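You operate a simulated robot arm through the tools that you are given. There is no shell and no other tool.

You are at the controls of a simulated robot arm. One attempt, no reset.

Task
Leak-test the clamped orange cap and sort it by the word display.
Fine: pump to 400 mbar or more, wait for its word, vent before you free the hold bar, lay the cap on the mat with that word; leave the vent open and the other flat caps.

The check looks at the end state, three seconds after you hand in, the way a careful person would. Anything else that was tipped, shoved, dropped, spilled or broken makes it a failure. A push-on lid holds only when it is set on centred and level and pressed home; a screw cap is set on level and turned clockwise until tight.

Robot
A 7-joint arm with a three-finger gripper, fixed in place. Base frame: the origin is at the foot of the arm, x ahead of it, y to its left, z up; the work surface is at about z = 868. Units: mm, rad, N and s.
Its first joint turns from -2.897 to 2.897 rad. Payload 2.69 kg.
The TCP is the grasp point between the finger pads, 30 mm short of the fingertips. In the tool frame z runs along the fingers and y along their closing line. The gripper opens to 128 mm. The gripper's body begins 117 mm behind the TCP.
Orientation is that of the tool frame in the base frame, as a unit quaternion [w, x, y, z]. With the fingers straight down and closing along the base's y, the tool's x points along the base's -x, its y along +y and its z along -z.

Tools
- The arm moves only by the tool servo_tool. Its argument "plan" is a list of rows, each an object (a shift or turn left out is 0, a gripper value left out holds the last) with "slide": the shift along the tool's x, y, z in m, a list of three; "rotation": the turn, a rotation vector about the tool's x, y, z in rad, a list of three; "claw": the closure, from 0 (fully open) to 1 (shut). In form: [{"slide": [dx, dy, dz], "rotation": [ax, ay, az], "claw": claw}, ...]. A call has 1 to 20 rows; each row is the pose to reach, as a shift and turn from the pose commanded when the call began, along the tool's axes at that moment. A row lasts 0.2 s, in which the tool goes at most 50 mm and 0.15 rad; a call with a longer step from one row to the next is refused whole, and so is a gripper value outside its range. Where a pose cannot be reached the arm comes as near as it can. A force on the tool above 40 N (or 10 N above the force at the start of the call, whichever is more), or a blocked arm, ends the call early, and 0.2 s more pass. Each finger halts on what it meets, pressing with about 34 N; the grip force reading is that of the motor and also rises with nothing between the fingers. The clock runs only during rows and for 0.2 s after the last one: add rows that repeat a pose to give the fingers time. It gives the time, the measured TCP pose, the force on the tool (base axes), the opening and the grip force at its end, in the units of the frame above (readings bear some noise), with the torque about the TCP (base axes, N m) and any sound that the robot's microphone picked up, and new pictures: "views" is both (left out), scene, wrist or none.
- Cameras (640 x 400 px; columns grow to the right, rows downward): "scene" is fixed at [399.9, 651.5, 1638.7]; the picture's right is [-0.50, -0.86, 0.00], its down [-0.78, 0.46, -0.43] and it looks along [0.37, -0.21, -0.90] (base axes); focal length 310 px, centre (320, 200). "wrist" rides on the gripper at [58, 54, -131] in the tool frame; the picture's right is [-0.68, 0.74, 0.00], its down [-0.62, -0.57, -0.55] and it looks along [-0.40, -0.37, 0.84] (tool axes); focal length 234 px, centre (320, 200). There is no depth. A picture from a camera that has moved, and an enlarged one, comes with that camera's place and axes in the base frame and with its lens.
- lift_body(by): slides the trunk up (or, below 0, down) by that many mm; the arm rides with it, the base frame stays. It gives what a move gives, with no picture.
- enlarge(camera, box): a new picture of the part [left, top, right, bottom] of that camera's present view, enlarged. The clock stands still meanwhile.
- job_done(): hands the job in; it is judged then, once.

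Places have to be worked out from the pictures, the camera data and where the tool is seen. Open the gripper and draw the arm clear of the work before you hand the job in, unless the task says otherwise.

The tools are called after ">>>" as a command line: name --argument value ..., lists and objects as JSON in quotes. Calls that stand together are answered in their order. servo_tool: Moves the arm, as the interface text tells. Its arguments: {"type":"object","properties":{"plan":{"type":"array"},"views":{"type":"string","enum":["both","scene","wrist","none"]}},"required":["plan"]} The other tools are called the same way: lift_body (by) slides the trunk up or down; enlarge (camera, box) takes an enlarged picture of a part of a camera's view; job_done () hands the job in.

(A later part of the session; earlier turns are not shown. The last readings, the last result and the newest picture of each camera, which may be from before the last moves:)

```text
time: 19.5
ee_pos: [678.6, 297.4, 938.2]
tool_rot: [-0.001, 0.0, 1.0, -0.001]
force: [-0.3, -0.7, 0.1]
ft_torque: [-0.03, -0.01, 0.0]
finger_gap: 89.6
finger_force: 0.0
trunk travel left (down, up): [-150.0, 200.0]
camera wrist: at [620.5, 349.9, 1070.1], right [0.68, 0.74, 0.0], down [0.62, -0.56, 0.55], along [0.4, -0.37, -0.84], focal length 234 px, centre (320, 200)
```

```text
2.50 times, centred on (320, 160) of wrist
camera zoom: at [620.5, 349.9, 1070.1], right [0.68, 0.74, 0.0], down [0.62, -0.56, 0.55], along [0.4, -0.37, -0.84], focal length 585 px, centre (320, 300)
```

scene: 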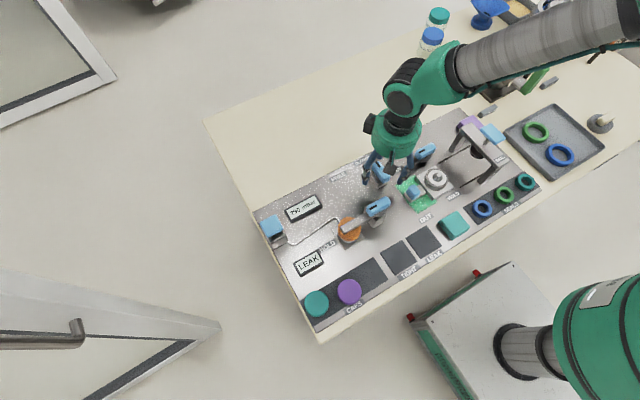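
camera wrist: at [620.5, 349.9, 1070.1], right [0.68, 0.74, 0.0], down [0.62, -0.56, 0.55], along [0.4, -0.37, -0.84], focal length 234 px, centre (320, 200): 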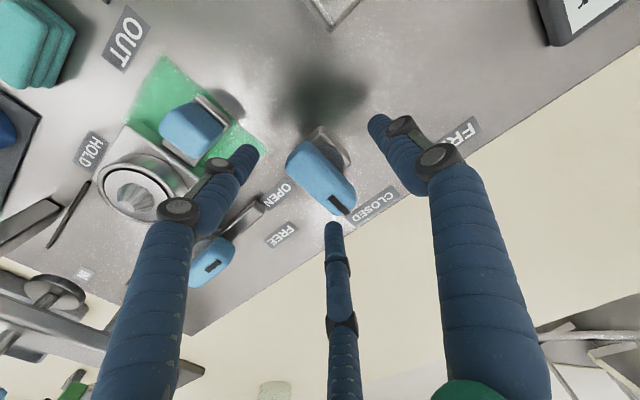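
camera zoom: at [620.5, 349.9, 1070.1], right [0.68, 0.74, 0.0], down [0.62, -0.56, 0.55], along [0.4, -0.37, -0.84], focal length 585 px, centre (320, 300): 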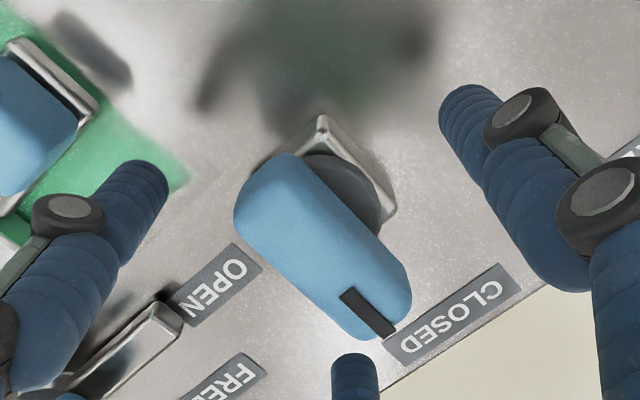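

No contact at this depth and the knob sits between the jaws. I'll close in steps and watch where the jaws halt.

>>> servo_tool --plan '[{"slide": [0, 0, 0], "claw": 0.45}, {"slide": [0, 0, 0], "claw": 0.55}, {"slide": [0, 0, 0], "claw": 0.65}, {"slide": [0, 0, 0], "claw": 0.72}, {"slide": [0, 0, 0], "claw": 0.78}, {"slide": [0, 0, 0], "claw": 0.78}]'

>>> enlarge --camera "scene" --box '[350, 110, 446, 200]'

>>> enlarge --camera "wrist" --box '[220, 80, 420, 240]'

```text
time: 20.6
ee_pos: [677.8, 290.8, 936.9]
tool_rot: [-0.003, 0.001, 1.0, -0.002]
force: [4.2, -41.5, 2.9]
ft_torque: [-1.08, -0.28, -0.11]
finger_gap: 43.9
finger_force: 11.5
trunk travel left (down, up): [-150.0, 200.0]
stopped in row 5: the force on the tool passed its limit at 49 N (the readings are from after the stop); the commanded pose is now the measured one
camera wrist: at [620.9, 344.1, 1069.3], right [0.68, 0.74, -0.01], down [0.62, -0.56, 0.55], along [0.4, -0.38, -0.84], focal length 234 px, centre (320, 200)
```

scene: 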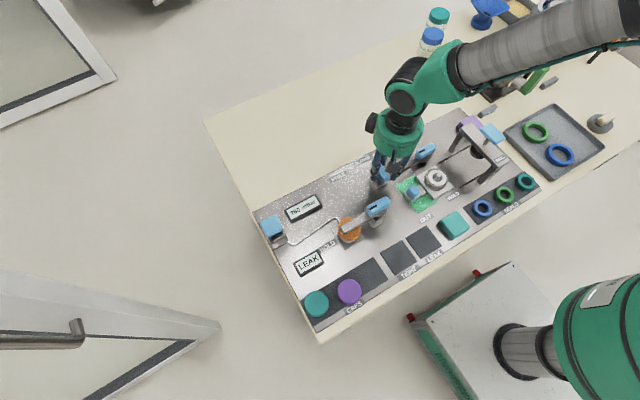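
wrist: 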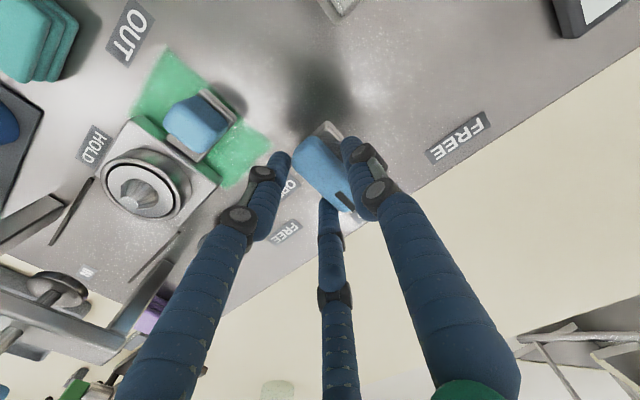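

```text
4.44 times, centred on (398, 155) of scene
camera zoom: at [399.9, 651.5, 1638.7], right [-0.5, -0.86, 0.0], down [-0.78, 0.46, -0.43], along [0.37, -0.21, -0.9], focal length 1378 px, centre (-27, 400)
```

zoom: 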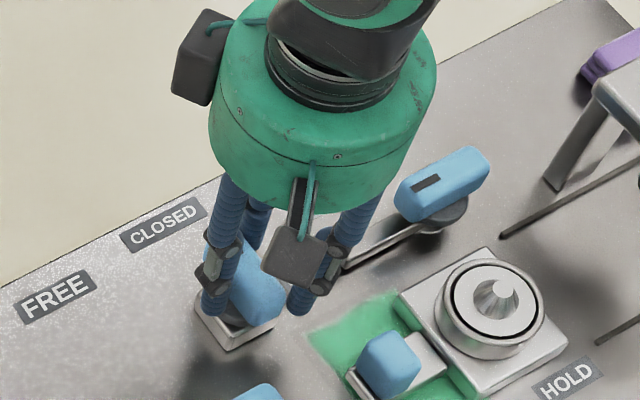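

```text
2.50 times, centred on (320, 160) of wrist
camera zoom: at [620.9, 344.1, 1069.3], right [0.68, 0.74, -0.01], down [0.62, -0.56, 0.55], along [0.4, -0.38, -0.84], focal length 585 px, centre (320, 300)
```

zoom: 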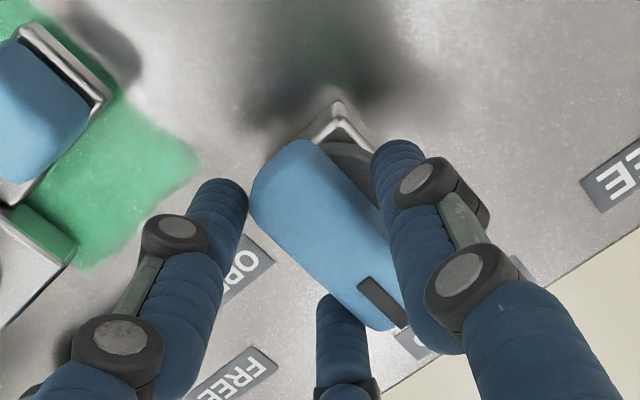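

The two −y jaws touched first and pushed the hand to y 290.8, where the thumb jaw is just about touching too, so that is the balanced centre. I'll hold there with a milder closure and see whether the side force settles.

>>> servo_tool --plan '[{"slide": [0, -0.001, 0], "claw": 0.7}, {"slide": [0, -0.001, 0], "claw": 0.7}, {"slide": [0, -0.001, 0], "claw": 0.72}, {"slide": [0, -0.001, 0], "claw": 0.72}]' --views "wrist"

```text
time: 21.6
ee_pos: [677.8, 292.3, 937.0]
tool_rot: [-0.003, 0.001, 1.0, -0.002]
force: [-13.9, -38.9, -9.7]
ft_torque: [-0.91, 0.5, -0.68]
finger_gap: 47.0
finger_force: 8.4
trunk travel left (down, up): [-150.0, 200.0]
camera wrist: at [620.0, 345.0, 1069.4], right [0.68, 0.74, -0.01], down [0.62, -0.56, 0.55], along [0.4, -0.37, -0.84], focal length 234 px, centre (320, 200)
```

wrist: 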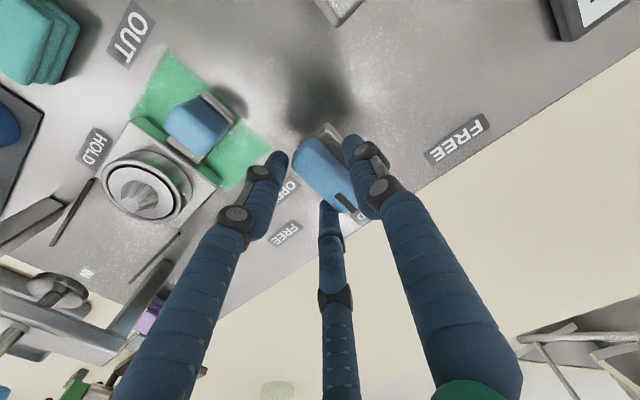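

A steady −39 N in y means only the two −y jaws press. I'll ease the hand about 3 mm further toward −y so the thumb jaw meets the other face and the grip balances.

>>> servo_tool --plan '[{"slide": [0, -0.001, 0], "claw": 0.7}, {"slide": [0, -0.002, 0], "claw": 0.7}, {"slide": [0, -0.003, 0], "claw": 0.7}, {"slide": [0, -0.003, 0], "claw": 0.7}]' --views "wrist"

>>> enlarge --camera "wrist" --box '[220, 80, 420, 240]'

```text
time: 22.6
ee_pos: [680.7, 291.0, 940.8]
tool_rot: [0.0, 0.0, 1.0, 0.0]
force: [-0.4, -16.9, 0.3]
ft_torque: [-0.48, 0.03, 0.04]
finger_gap: 48.1
finger_force: 6.8
trunk travel left (down, up): [-150.0, 200.0]
camera wrist: at [622.4, 344.3, 1072.2], right [0.68, 0.74, 0.0], down [0.62, -0.57, 0.55], along [0.4, -0.37, -0.84], focal length 234 px, centre (320, 200)
```

wrist: 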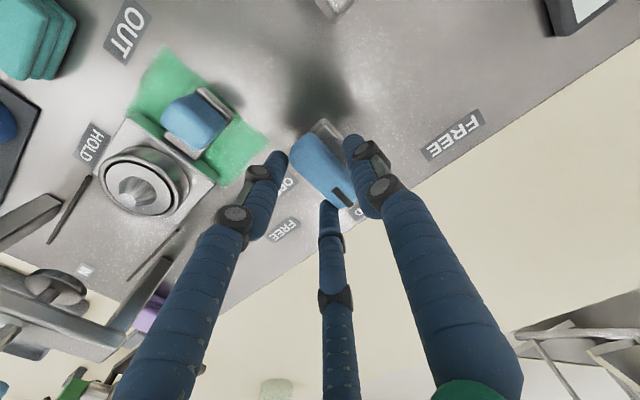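

```text
2.50 times, centred on (320, 160) of wrist
camera zoom: at [622.4, 344.3, 1072.2], right [0.68, 0.74, 0.0], down [0.62, -0.57, 0.55], along [0.4, -0.37, -0.84], focal length 585 px, centre (320, 300)
```

zoom: 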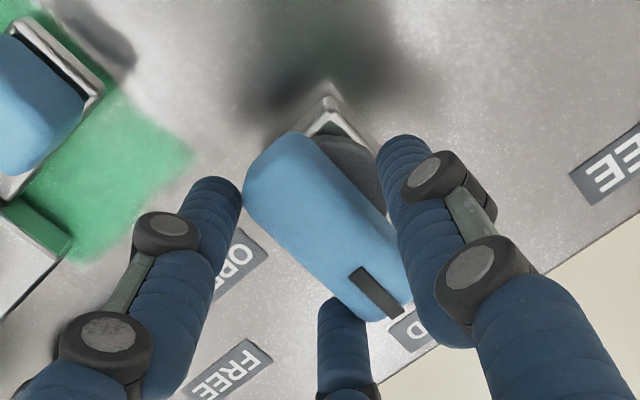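

The side force dropped to −17 N and the jaws now hold the knob on both faces. I'll start turning clockwise (seen from above) about the knob pivot at roughly (680, 299), in small steps.

>>> servo_tool --plan '[{"slide": [0.001, 0, 0], "rotation": [0, 0, 0.1], "claw": 0.7}, {"slide": [0.0017, 0.0002, 0], "rotation": [0, 0, 0.2], "claw": 0.7}, {"slide": [0.0025, 0.0004, 0], "rotation": [0, 0, 0.3], "claw": 0.7}, {"slide": [0.0033, 0.0007, 0], "rotation": [0, 0, 0.4], "claw": 0.7}, {"slide": [0.0041, 0.001, 0], "rotation": [0, 0, 0.5], "claw": 0.7}]'

>>> enlarge --camera "wrist" --box '[220, 80, 420, 240]'

>>> enlarge --camera "scene" --box '[350, 110, 446, 200]'

```text
time: 23.8
ee_pos: [673.2, 292.3, 938.5]
tool_rot: [-0.002, 0.249, 0.968, -0.002]
force: [-1.3, -6.4, 1.6]
ft_torque: [-0.19, 0.1, -0.03]
finger_gap: 41.7
finger_force: 2.7
trunk travel left (down, up): [-150.0, 200.0]
camera wrist: at [649.3, 367.0, 1069.9], right [0.95, 0.32, 0.0], down [0.27, -0.79, 0.55], along [0.17, -0.52, -0.84], focal length 234 px, centre (320, 200)
```

scene: 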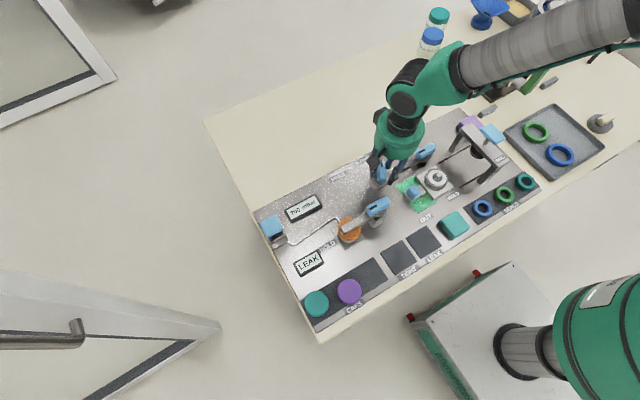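
wrist: 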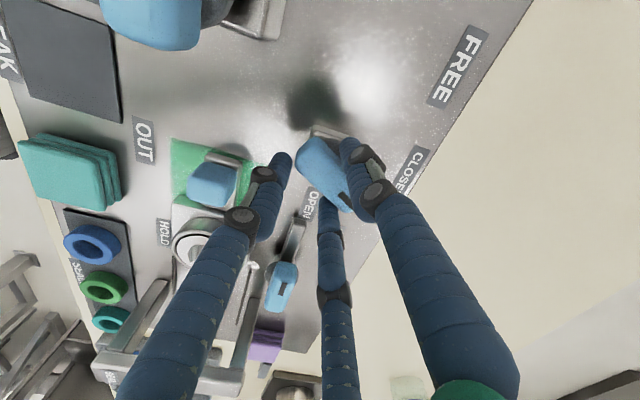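

```text
2.50 times, centred on (320, 160) of wrist
camera zoom: at [649.3, 367.0, 1069.9], right [0.95, 0.32, 0.0], down [0.27, -0.79, 0.55], along [0.17, -0.52, -0.84], focal length 585 px, centre (320, 300)
```

zoom: 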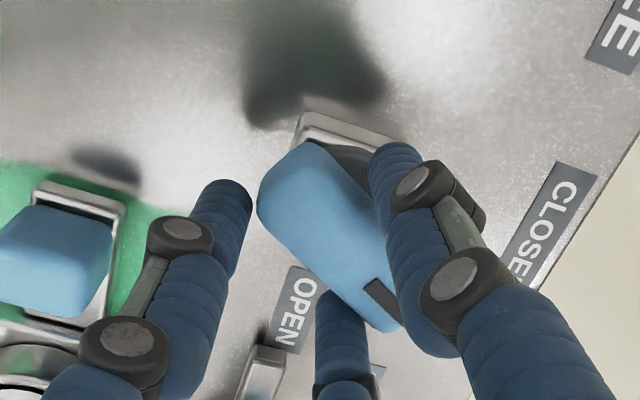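

```text
4.44 times, centred on (398, 155) of scene
camera zoom: at [399.9, 651.5, 1638.7], right [-0.5, -0.86, 0.0], down [-0.78, 0.46, -0.43], along [0.37, -0.21, -0.9], focal length 1378 px, centre (-27, 400)
```

zoom: 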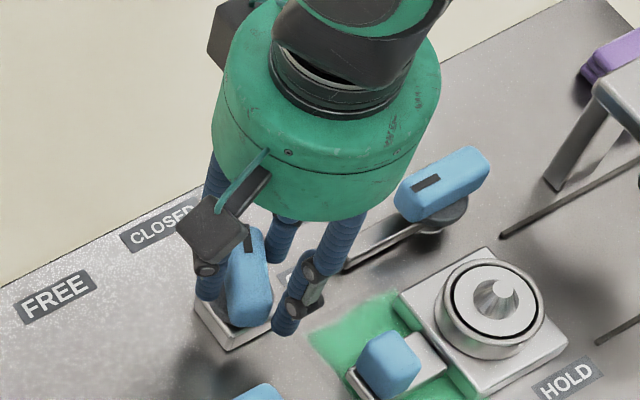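

The knob followed the hand by about 0.5 rad with little force. I'll continue to a total of 90° so the pointer faces OPEN (−y).

>>> servo_tool --plan '[{"slide": [0.001, 0.0001, 0], "rotation": [0, 0, 0.12], "claw": 0.7}, {"slide": [0.002, 0.0002, 0], "rotation": [0, 0, 0.24], "claw": 0.7}, {"slide": [0.003, 0.0005, 0], "rotation": [0, 0, 0.36], "claw": 0.7}, {"slide": [0.0039, 0.001, 0], "rotation": [0, 0, 0.48], "claw": 0.7}, {"slide": [0.0048, 0.0015, 0], "rotation": [0, 0, 0.6], "claw": 0.7}, {"slide": [0.0056, 0.0021, 0], "rotation": [0, 0, 0.72], "claw": 0.7}, {"slide": [0.0063, 0.0028, 0], "rotation": [0, 0, 0.84], "claw": 0.7}, {"slide": [0.007, 0.0036, 0], "rotation": [0, 0, 0.96], "claw": 0.7}, {"slide": [0.0075, 0.0044, 0], "rotation": [0, 0, 1.07], "claw": 0.7}]'

>>> enlarge --camera "wrist" --box '[220, 80, 420, 240]'

>>> enlarge --camera "scene" --box '[350, 110, 446, 200]'

>>> enlarge --camera "scene" --box '[250, 185, 370, 275]'

```text
time: 25.8
ee_pos: [670.8, 300.9, 938.0]
tool_rot: [0.0, 0.708, 0.707, -0.002]
force: [4.8, 0.4, 0.8]
ft_torque: [0.08, -0.24, 0.01]
finger_gap: 42.5
finger_force: 3.2
trunk travel left (down, up): [-150.0, 200.0]
camera wrist: at [724.8, 357.3, 1069.2], right [0.73, -0.68, 0.0], down [-0.57, -0.61, 0.55], along [-0.37, -0.41, -0.83], focal length 234 px, centre (320, 200)
```

scene: 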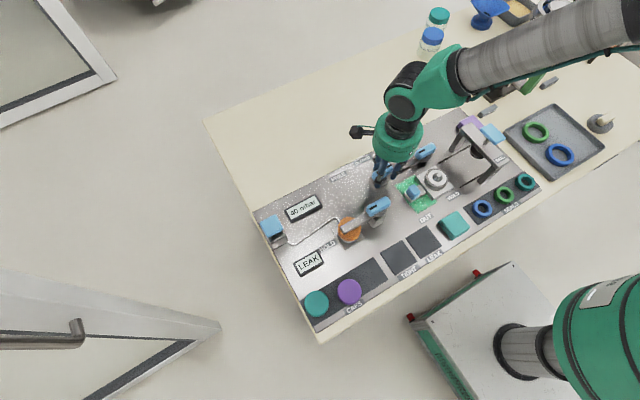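
wrist: 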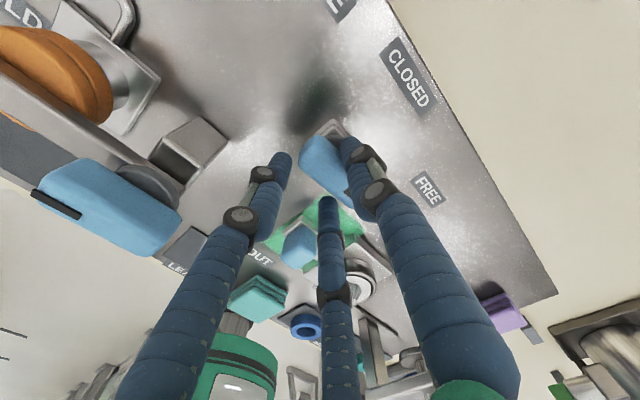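

```text
2.50 times, centred on (320, 160) of wrist
camera zoom: at [724.8, 357.3, 1069.2], right [0.73, -0.68, 0.0], down [-0.57, -0.61, 0.55], along [-0.37, -0.41, -0.83], focal length 585 px, centre (320, 300)
```

zoom: 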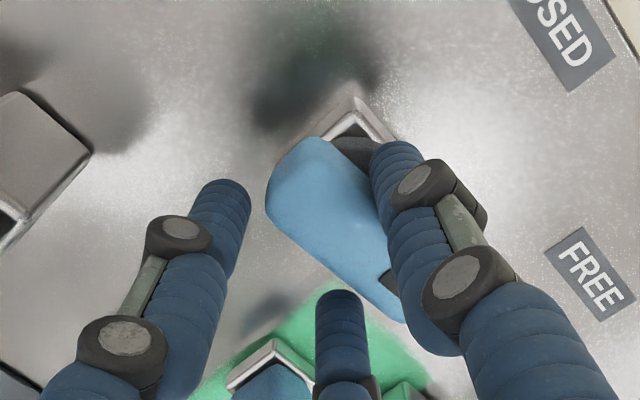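

```text
4.44 times, centred on (398, 155) of scene
camera zoom: at [399.9, 651.5, 1638.7], right [-0.5, -0.86, 0.0], down [-0.78, 0.46, -0.43], along [0.37, -0.21, -0.9], focal length 1378 px, centre (-27, 400)
```

zoom: 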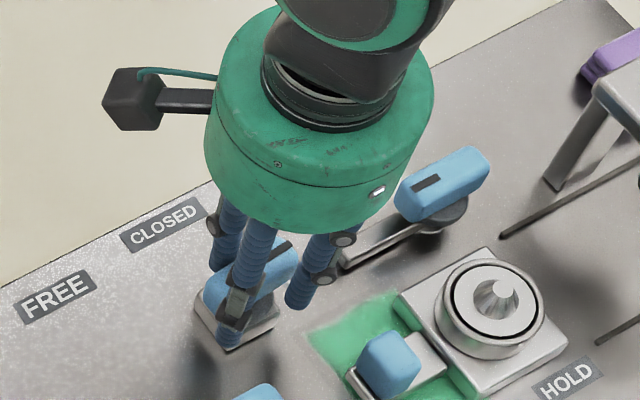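

```text
4.44 times, centred on (310, 230) of scene
camera zoom: at [399.9, 651.5, 1638.7], right [-0.5, -0.86, 0.0], down [-0.78, 0.46, -0.43], along [0.37, -0.21, -0.9], focal length 1378 px, centre (364, 67)
```

zoom: 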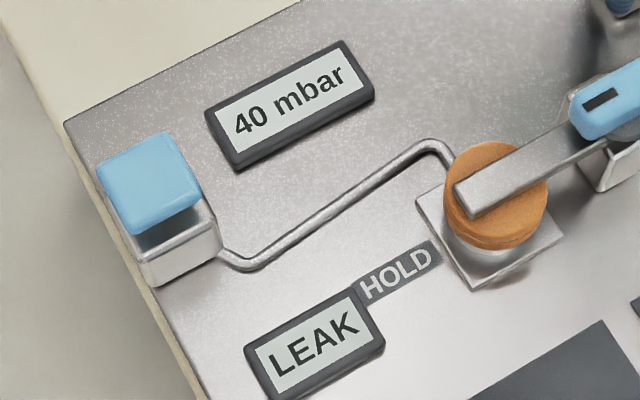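

The pressure is dropping (40 mbar) so the vent is open. I'll nudge the knob a touch further to make sure it is fully home at OPEN, watching the torque.

>>> servo_tool --plan '[{"slide": [0.0005, 0, 0], "rotation": [0, 0, 0.06], "claw": 0.7}, {"slide": [0.001, 0.0001, 0], "rotation": [0, 0, 0.12], "claw": 0.7}, {"slide": [0.001, 0.0001, 0], "rotation": [0, 0, 0.12], "claw": 0.7}]' --views "scene"

>>> enlarge --camera "scene" --box '[350, 110, 446, 200]'

>>> enlarge --camera "wrist" --box '[220, 80, 420, 240]'

```text
time: 26.6
ee_pos: [671.6, 300.9, 937.5]
tool_rot: [0.001, 0.748, 0.663, -0.003]
force: [7.6, 3.0, 0.4]
ft_torque: [0.09, -0.2, 0.1]
finger_gap: 43.2
finger_force: 3.3
trunk travel left (down, up): [-150.0, 200.0]
```

scene: 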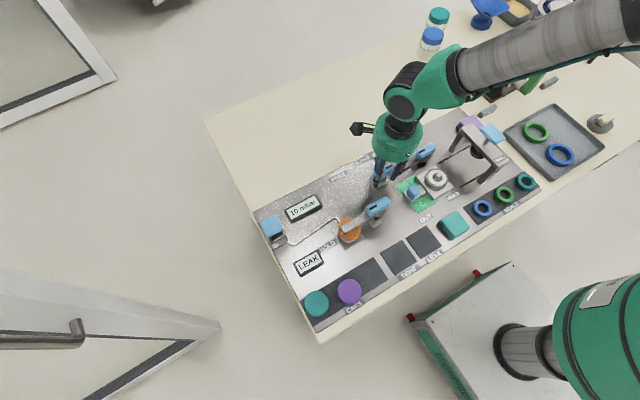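

```text
4.44 times, centred on (398, 155) of scene
camera zoom: at [399.9, 651.5, 1638.7], right [-0.5, -0.86, 0.0], down [-0.78, 0.46, -0.43], along [0.37, -0.21, -0.9], focal length 1378 px, centre (-27, 400)
```

zoom: 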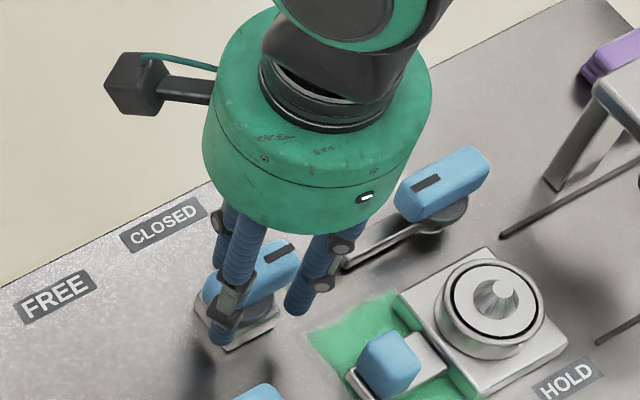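

```text
2.50 times, centred on (320, 160) of wrist
camera zoom: at [731.5, 351.5, 1069.1], right [0.65, -0.76, 0.0], down [-0.63, -0.54, 0.55], along [-0.42, -0.36, -0.83], focal length 585 px, centre (320, 300)
```

zoom: 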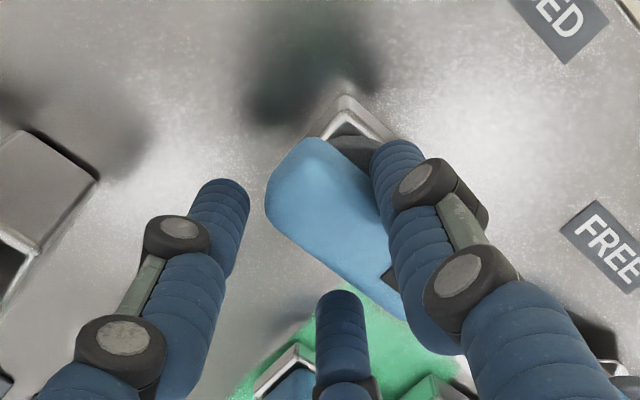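

Pressure is down to 10 mbar. I'll open the jaws slightly and lift straight off the knob to check where its pointer ended.

>>> servo_tool --plan '[{"slide": [0, 0, 0], "claw": 0.6}, {"slide": [0, 0, 0], "claw": 0.52}, {"slide": [0, 0, 0], "claw": 0.5}, {"slide": [0, 0, -0.03], "claw": 0.5}, {"slide": [0, 0, -0.07], "claw": 0.5}, {"slide": [0, 0, -0.11], "claw": 0.5}, {"slide": [0, 0, -0.15], "claw": 0.5}]'

>>> enlarge --camera "wrist" --box '[180, 40, 420, 200]'

>>> enlarge --camera "scene" --box '[350, 110, 446, 200]'

>>> enlarge --camera "scene" --box '[270, 185, 390, 275]'

```text
time: 28.2
ee_pos: [671.2, 300.6, 1087.5]
tool_rot: [0.001, 0.748, 0.663, -0.003]
force: [-0.3, 0.2, -0.3]
ft_torque: [0.03, 0.06, 0.0]
finger_gap: 63.7
finger_force: 0.0
trunk travel left (down, up): [-150.0, 200.0]
camera wrist: at [731.9, 352.0, 1219.3], right [0.65, -0.76, 0.0], down [-0.63, -0.54, 0.55], along [-0.42, -0.36, -0.83], focal length 234 px, centre (320, 200)
```

scene: 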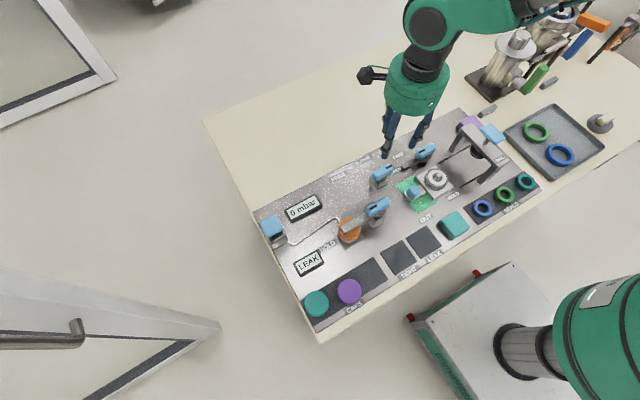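
wrist: 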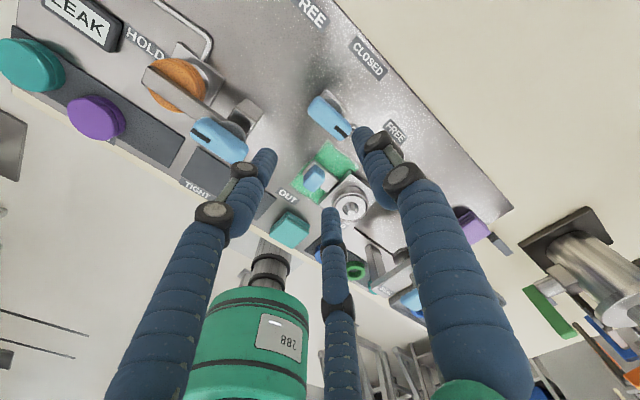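

```text
2.50 times, centred on (300, 120) of wrist
camera zoom: at [731.9, 352.0, 1219.3], right [0.65, -0.76, 0.0], down [-0.63, -0.54, 0.55], along [-0.42, -0.36, -0.83], focal length 585 px, centre (370, 400)
```

zoom: 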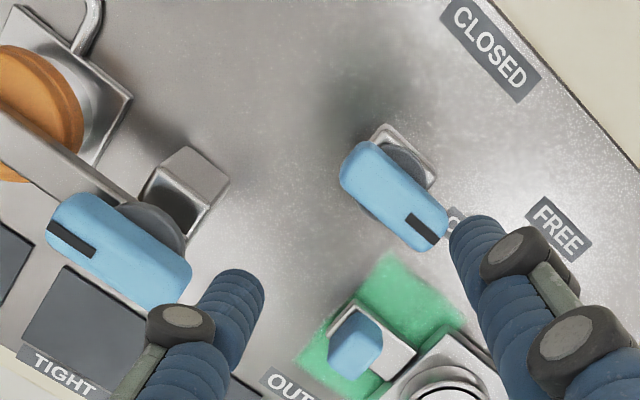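

```text
4.44 times, centred on (398, 155) of scene
camera zoom: at [399.9, 651.5, 1638.7], right [-0.5, -0.86, 0.0], down [-0.78, 0.46, -0.43], along [0.37, -0.21, -0.9], focal length 1378 px, centre (-27, 400)
```

zoom: 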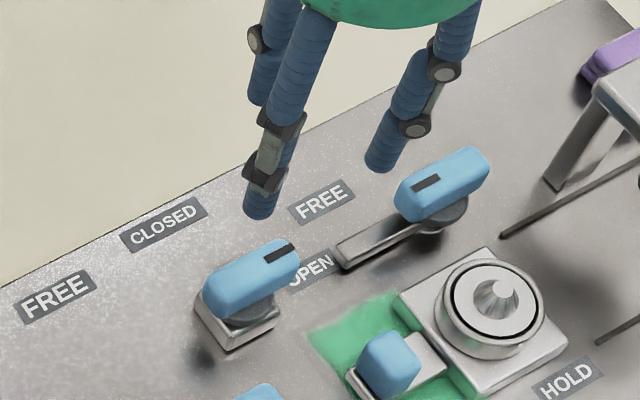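

```text
4.44 times, centred on (330, 230) of scene
camera zoom: at [399.9, 651.5, 1638.7], right [-0.5, -0.86, 0.0], down [-0.78, 0.46, -0.43], along [0.37, -0.21, -0.9], focal length 1378 px, centre (276, 67)
```

zoom: 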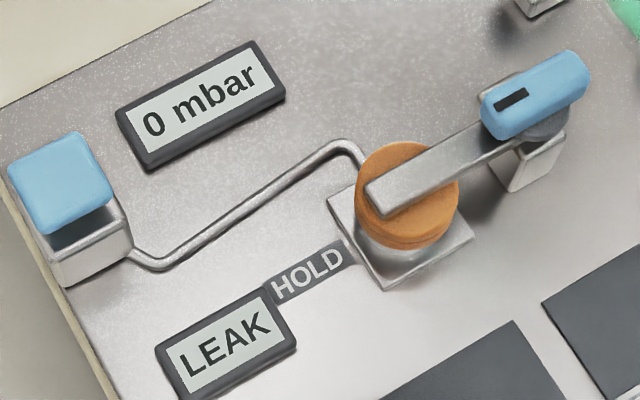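

0 mbar, vent pointing to OPEN. Next the hold lever, handle centre about (594, 379): I'll move above it while rotating the hand counter-clockwise so the thumb jaw comes to the −x side, leaving room to turn 90° clockwise afterwards.

>>> servo_tool --plan '[{"slide": [0.0034, -0.0043, 0], "rotation": [0, 0, -0.148], "claw": 0.4}, {"slide": [0.0069, -0.0086, 0], "rotation": [0, 0, -0.296], "claw": 0.3}, {"slide": [0.0103, -0.0129, 0], "rotation": [0, 0, -0.444], "claw": 0.3}, {"slide": [0.0137, -0.0172, 0], "rotation": [0, 0, -0.592], "claw": 0.3}, {"slide": [0.0171, -0.0215, 0], "rotation": [0, 0, -0.74], "claw": 0.3}, {"slide": [0.0206, -0.0258, 0], "rotation": [0, 0, -0.888], "claw": 0.3}, {"slide": [0.024, -0.0301, 0], "rotation": [0, 0, -1.036], "claw": 0.3}, {"slide": [0.0274, -0.0344, 0], "rotation": [0, 0, -1.184], "claw": 0.3}, {"slide": [0.0309, -0.0387, 0], "rotation": [0, 0, -1.332], "claw": 0.3}, {"slide": [0.0343, -0.043, 0], "rotation": [0, 0, -1.48], "claw": 0.3}, {"slide": [0.0377, -0.0472, 0], "rotation": [0, 0, -1.628], "claw": 0.3}, {"slide": [0.0412, -0.0515, 0], "rotation": [0, 0, -1.776], "claw": 0.3}, {"slide": [0.0446, -0.0558, 0], "rotation": [0, 0, -1.924], "claw": 0.3}, {"slide": [0.048, -0.0601, 0], "rotation": [0, 0, -2.072], "claw": 0.3}, {"slide": [0.0515, -0.0644, 0], "rotation": [0, 0, -2.22], "claw": 0.3}, {"slide": [0.0549, -0.0687, 0], "rotation": [0, 0, -2.368], "claw": 0.3}, {"slide": [0.0583, -0.073, 0], "rotation": [0, 0, -2.516], "claw": 0.3}, {"slide": [0.0617, -0.0773, 0], "rotation": [0, 0, -2.664], "claw": 0.3}, {"slide": [0.0652, -0.0816, 0], "rotation": [0, 0, -2.812], "claw": 0.3}, {"slide": [0.0686, -0.0859, 0], "rotation": [0, 0, -2.96], "claw": 0.3}]'

```text
time: 32.4
ee_pos: [593.7, 379.5, 1088.2]
tool_rot: [-0.002, -0.594, 0.805, 0.0]
force: [-0.2, -0.8, -0.3]
ft_torque: [0.0, 0.01, 0.01]
finger_gap: 89.7
finger_force: 0.2
trunk travel left (down, up): [-150.0, 200.0]
camera wrist: at [526.6, 338.6, 1220.3], right [-0.5, 0.86, 0.0], down [0.72, 0.42, 0.55], along [0.47, 0.27, -0.84], focal length 234 px, centre (320, 200)
```

scene: 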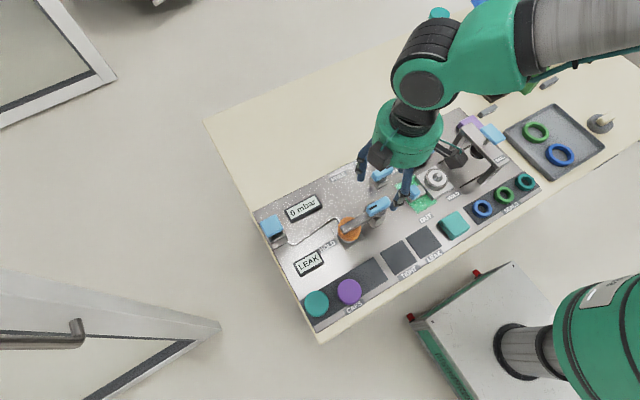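
wrist: 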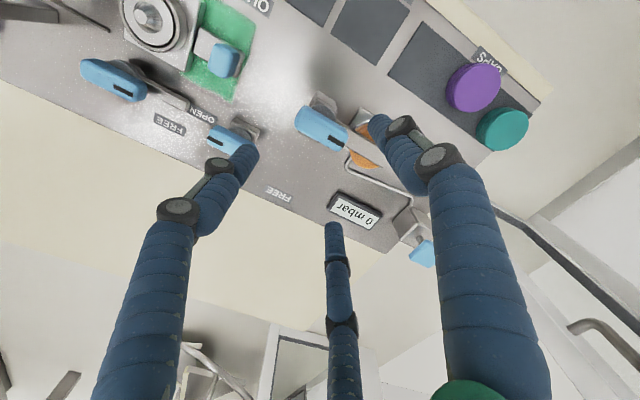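

Rotation is reachable. I'll finish the last 0.3 rad so the thumb jaw is square on −x, then refine the handle position.

>>> servo_tool --plan '[{"slide": [0, 0, 0], "rotation": [0, 0, -0.15], "claw": 0.3}, {"slide": [0, 0, 0.02], "rotation": [0, 0, -0.3], "claw": 0.3}, {"slide": [0, 0, 0.04], "rotation": [0, 0, -0.3], "claw": 0.3}]'

>>> enlarge --camera "wrist" --box '[220, 60, 420, 220]'

>>> enlarge --camera "scene" --box '[330, 140, 450, 240]'

```text
time: 33.2
ee_pos: [594.2, 377.5, 1048.6]
tool_rot: [-0.002, -0.707, 0.707, 0.0]
force: [-0.4, 0.3, 0.1]
ft_torque: [-0.02, 0.0, -0.01]
finger_gap: 89.5
finger_force: 0.0
trunk travel left (down, up): [-150.0, 200.0]
camera wrist: at [541.5, 319.9, 1180.5], right [-0.74, 0.68, 0.0], down [0.57, 0.62, 0.55], along [0.37, 0.4, -0.84], focal length 234 px, centre (320, 200)
```

scene: 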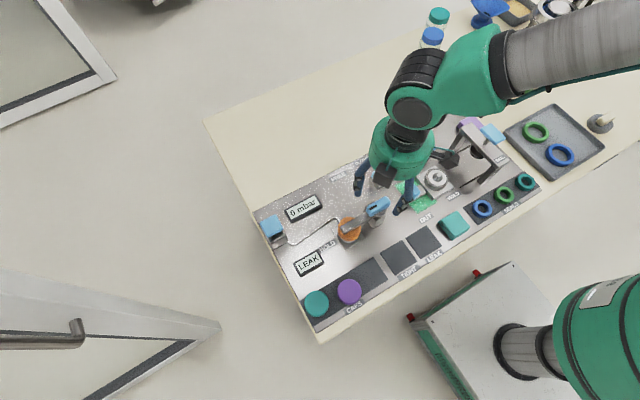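
wrist: 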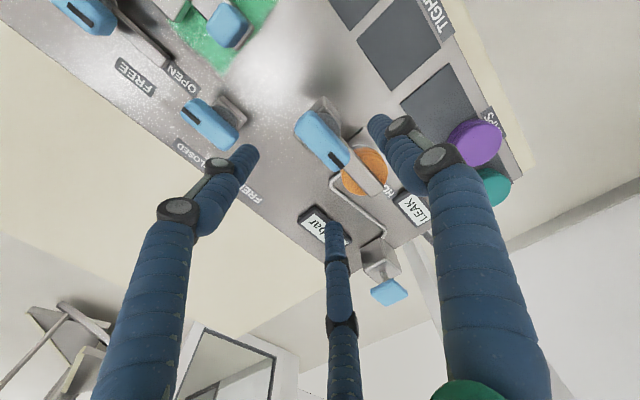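

```text
2.50 times, centred on (320, 140) of wrist
camera zoom: at [541.5, 319.9, 1180.5], right [-0.74, 0.68, 0.0], down [0.57, 0.62, 0.55], along [0.37, 0.4, -0.84], focal length 585 px, centre (320, 350)
```

zoom: 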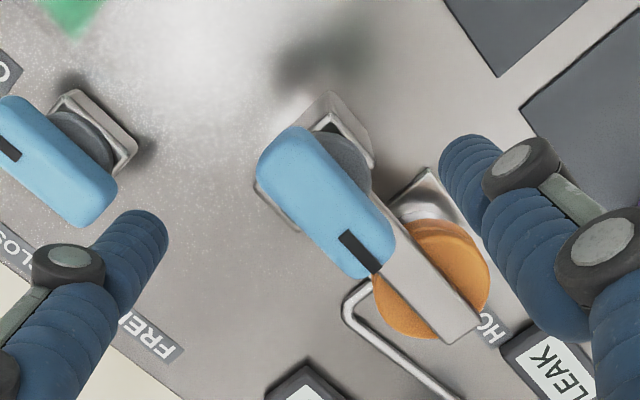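

```text
4.00 times, centred on (390, 190) of scene
camera zoom: at [399.9, 651.5, 1638.7], right [-0.5, -0.86, 0.0], down [-0.78, 0.46, -0.43], along [0.37, -0.21, -0.9], focal length 1240 px, centre (40, 240)
```

zoom: 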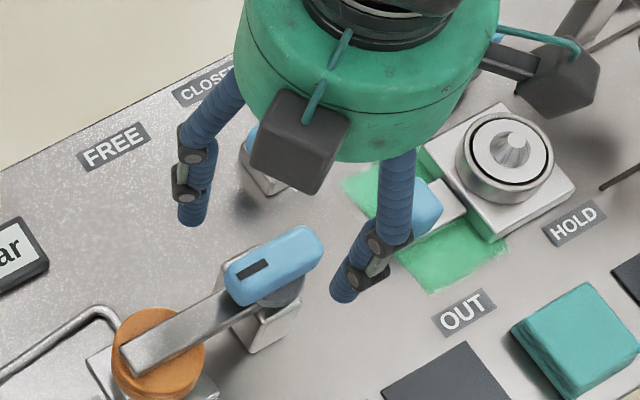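

Handle centre is about (592, 377) with its top near z 964, long axis along y. I'll go to TCP (600, 376.5, 976), offset toward the two-jaw side like before, jaws still open.

>>> servo_tool --plan '[{"slide": [0.001, -0.003, 0.02], "claw": 0.3}, {"slide": [0.001, -0.0058, 0.04], "claw": 0.3}, {"slide": [0.001, -0.0058, 0.055], "claw": 0.3}, {"slide": [0.001, -0.0058, 0.066], "claw": 0.3}, {"slide": [0.001, -0.0058, 0.073], "claw": 0.3}, {"slide": [0.001, -0.0058, 0.073], "claw": 0.3}]'

>>> enlarge --camera "wrist" --box '[220, 60, 420, 220]'

>>> enlarge --camera "scene" --box '[330, 140, 450, 240]'

```text
time: 34.6
ee_pos: [599.7, 378.7, 975.5]
tool_rot: [-0.002, -0.707, 0.708, 0.001]
force: [-0.1, 0.3, 0.0]
ft_torque: [0.01, 0.01, 0.01]
finger_gap: 89.8
finger_force: 0.1
trunk travel left (down, up): [-150.0, 200.0]
camera wrist: at [545.5, 319.4, 1107.1], right [-0.74, 0.68, 0.0], down [0.57, 0.62, 0.55], along [0.37, 0.4, -0.84], focal length 234 px, centre (320, 200)
```

scene: 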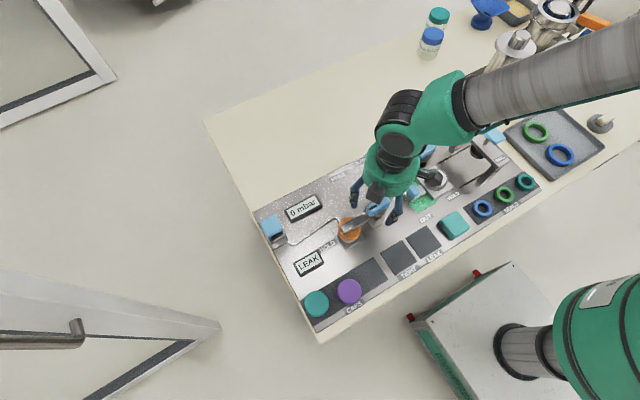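
wrist: 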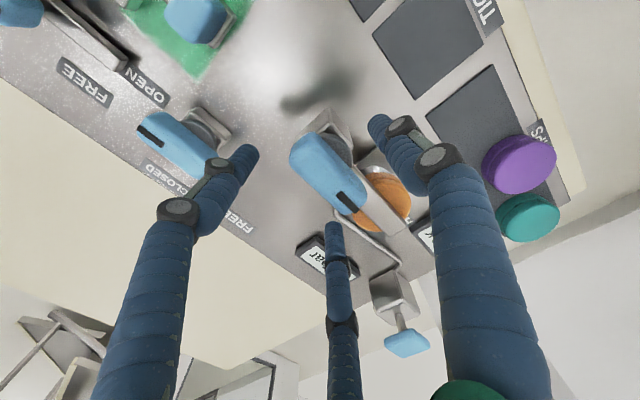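

```text
2.50 times, centred on (320, 140) of wrist
camera zoom: at [545.5, 319.4, 1107.1], right [-0.74, 0.68, 0.0], down [0.57, 0.62, 0.55], along [0.37, 0.4, -0.84], focal length 585 px, centre (320, 350)
```

zoom: 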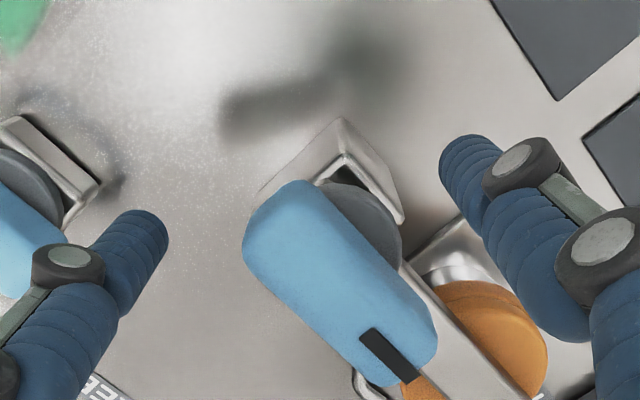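

```text
4.00 times, centred on (390, 190) of scene
camera zoom: at [399.9, 651.5, 1638.7], right [-0.5, -0.86, 0.0], down [-0.78, 0.46, -0.43], along [0.37, -0.21, -0.9], focal length 1240 px, centre (40, 240)
```

zoom: 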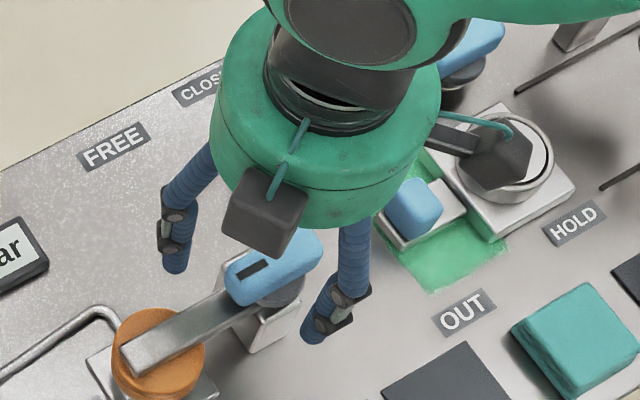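

Jaws straddle the hold handle without contact. I'll close in steps to a moderate closure.

>>> servo_tool --plan '[{"slide": [0, 0, 0], "claw": 0.4}, {"slide": [0, 0, 0], "claw": 0.5}, {"slide": [0, 0, 0], "claw": 0.58}, {"slide": [0, 0, 0], "claw": 0.64}, {"slide": [0, 0, 0], "claw": 0.68}, {"slide": [0, 0, 0], "claw": 0.7}, {"slide": [0, 0, 0], "claw": 0.7}]'

>>> enlarge --camera "wrist" --box '[220, 60, 420, 220]'

```text
time: 36.2
ee_pos: [596.8, 377.2, 975.1]
tool_rot: [-0.003, -0.707, 0.708, 0.001]
force: [-20.5, 3.6, 1.2]
ft_torque: [0.03, 0.63, -0.1]
finger_gap: 52.9
finger_force: 10.8
trunk travel left (down, up): [-150.0, 200.0]
camera wrist: at [544.0, 319.4, 1107.3], right [-0.74, 0.68, 0.0], down [0.57, 0.62, 0.54], along [0.37, 0.4, -0.84], focal length 234 px, centre (320, 200)
```

scene: 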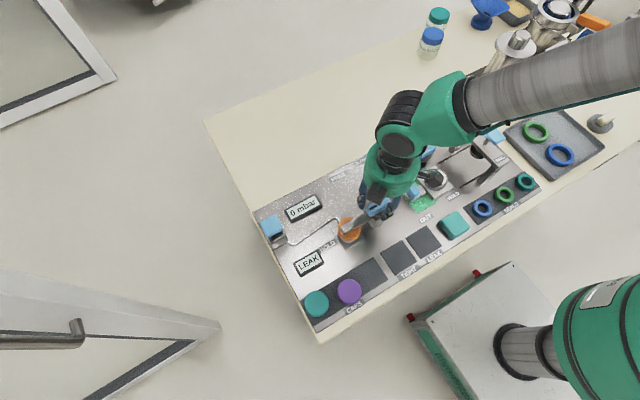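
wrist: 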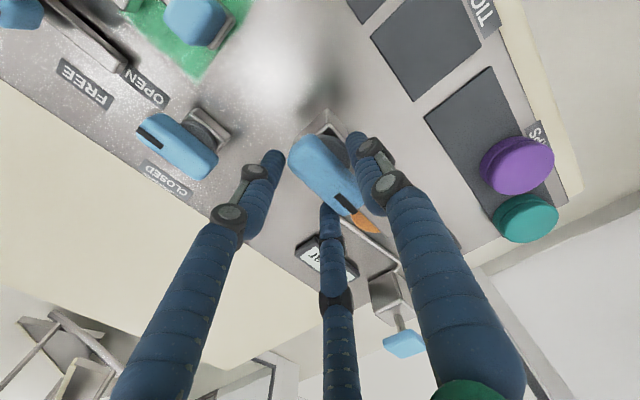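

```text
2.50 times, centred on (320, 140) of wrist
camera zoom: at [544.0, 319.4, 1107.3], right [-0.74, 0.68, 0.0], down [0.57, 0.62, 0.54], along [0.37, 0.4, -0.84], focal length 585 px, centre (320, 350)
```

zoom: 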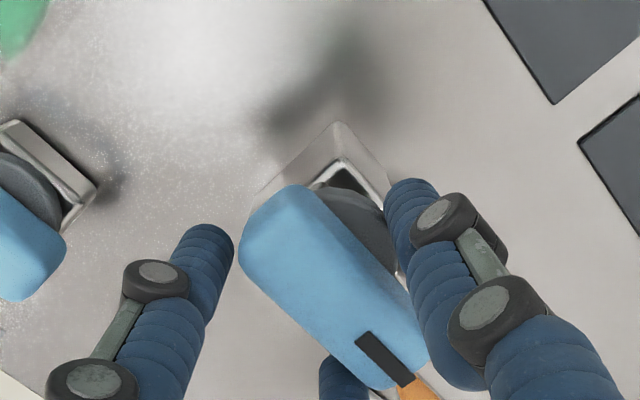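

Only the thumb jaw (−x side) presses, so the handle centre is nearer x 586. I'll shift 5 mm toward −x to balance the grip.

>>> servo_tool --plan '[{"slide": [0, 0.002, 0], "claw": 0.7}, {"slide": [0, 0.004, 0], "claw": 0.7}, {"slide": [0, 0.005, 0], "claw": 0.7}, {"slide": [0, 0.005, 0], "claw": 0.7}]' --views "wrist"

>>> enlarge --camera "wrist" --box '[220, 60, 420, 220]'

```text
time: 37.2
ee_pos: [595.3, 376.9, 975.4]
tool_rot: [-0.003, -0.707, 0.708, 0.0]
force: [-5.7, 0.8, -8.8]
ft_torque: [0.08, 0.08, 0.01]
finger_gap: 46.8
finger_force: 45.3
trunk travel left (down, up): [-150.0, 200.0]
camera wrist: at [540.9, 319.2, 1107.7], right [-0.74, 0.68, 0.0], down [0.57, 0.62, 0.55], along [0.37, 0.4, -0.84], focal length 234 px, centre (320, 200)
```

wrist: 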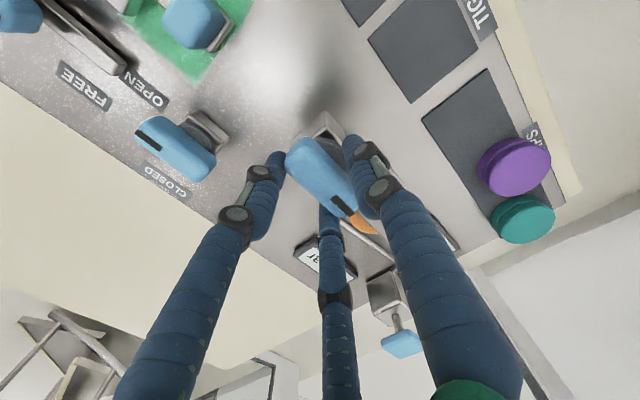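

```text
2.50 times, centred on (320, 140) of wrist
camera zoom: at [540.9, 319.2, 1107.7], right [-0.74, 0.68, 0.0], down [0.57, 0.62, 0.55], along [0.37, 0.4, -0.84], focal length 585 px, centre (320, 350)
```

zoom: 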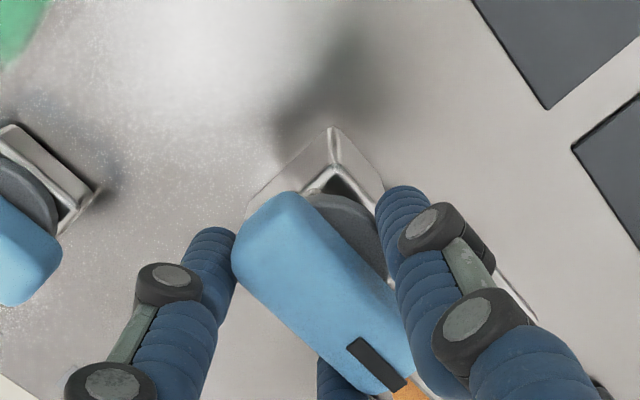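

The grip is balanced (side force about −6 N). Pressure is 0, so I'll now swing the hold bar clockwise toward FREE, first 0.4 rad about the pivot 11 mm to the thumb side.

>>> servo_tool --plan '[{"slide": [0.001, 0, 0], "rotation": [0, 0, 0.1], "claw": 0.68}, {"slide": [0.0022, 0.0002, 0], "rotation": [0, 0, 0.2], "claw": 0.68}, {"slide": [0.0033, 0.0005, 0], "rotation": [0, 0, 0.3], "claw": 0.68}, {"slide": [0.0043, 0.0009, 0], "rotation": [0, 0, 0.4], "claw": 0.68}]'

>>> enlarge --camera "scene" --box '[310, 140, 430, 250]'

```text
time: 38.2
ee_pos: [594.4, 375.8, 975.8]
tool_rot: [-0.001, -0.551, 0.835, 0.0]
force: [2.6, 28.5, -11.7]
ft_torque: [0.73, 0.17, -0.12]
finger_gap: 46.5
finger_force: 45.2
trunk travel left (down, up): [-150.0, 200.0]
camera wrist: at [522.7, 342.7, 1107.5], right [-0.41, 0.91, 0.0], down [0.76, 0.35, 0.55], along [0.5, 0.22, -0.84], focal length 234 px, centre (320, 200)
```

scene: 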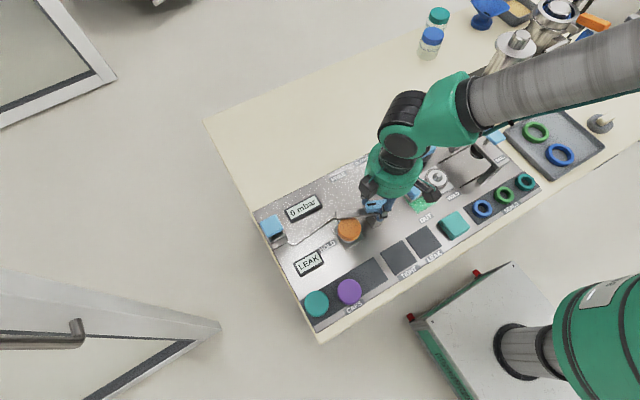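
wrist: 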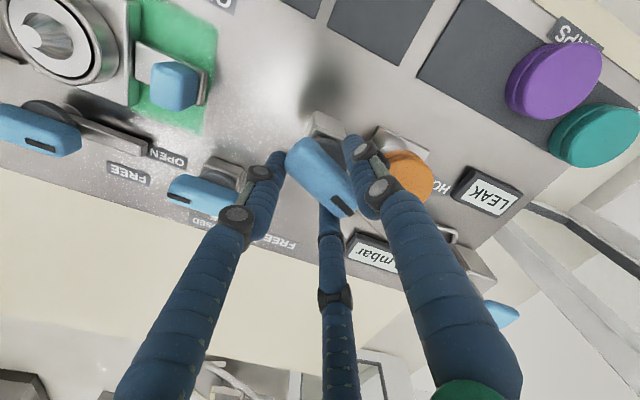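

```text
3.64 times, centred on (370, 195) of scene
camera zoom: at [399.9, 651.5, 1638.7], right [-0.5, -0.86, 0.0], down [-0.78, 0.46, -0.43], along [0.37, -0.21, -0.9], focal length 1128 px, centre (138, 218)
```

zoom: 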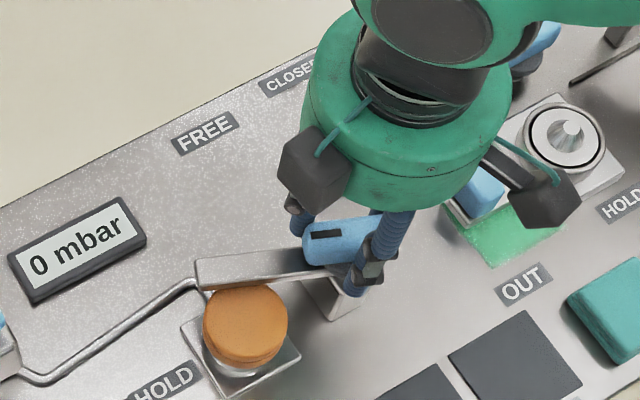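

The bar has swung off the cap edge, but +28 N in y shows my rotation centre is off by about 3 mm (pivot nearer x 591). I'll correct for that and continue partway.

>>> servo_tool --plan '[{"slide": [-0.0014, 0.0006, 0], "rotation": [0, 0, 0.04], "claw": 0.67}, {"slide": [-0.0023, 0.0012, 0], "rotation": [0, 0, 0.12], "claw": 0.67}, {"slide": [-0.0018, 0.0013, 0], "rotation": [0, 0, 0.24], "claw": 0.67}, {"slide": [-0.0013, 0.0014, 0], "rotation": [0, 0, 0.36], "claw": 0.67}, {"slide": [-0.0009, 0.0016, 0], "rotation": [0, 0, 0.48], "claw": 0.67}]' --views "scene"

>>> enlarge --camera "scene" --box '[310, 140, 430, 250]'

```text
time: 39.4
ee_pos: [595.4, 374.4, 974.9]
tool_rot: [-0.001, -0.337, 0.941, 0.0]
force: [31.1, -15.6, 8.5]
ft_torque: [-0.89, 0.23, 0.03]
finger_gap: 46.5
finger_force: 45.0
trunk travel left (down, up): [-150.0, 200.0]
```

scene: 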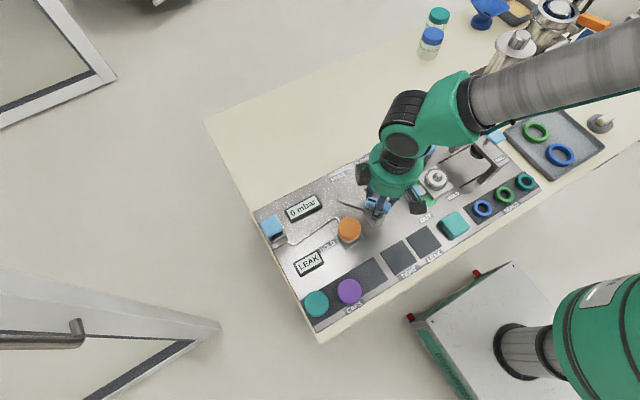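

```text
3.64 times, centred on (370, 195) of scene
camera zoom: at [399.9, 651.5, 1638.7], right [-0.5, -0.86, 0.0], down [-0.78, 0.46, -0.43], along [0.37, -0.21, -0.9], focal length 1128 px, centre (138, 218)
```

zoom: 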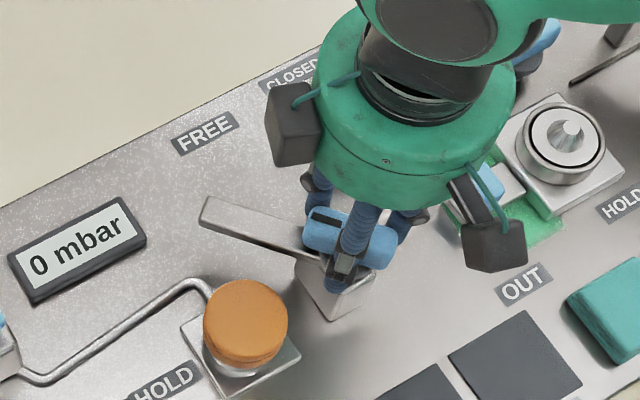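

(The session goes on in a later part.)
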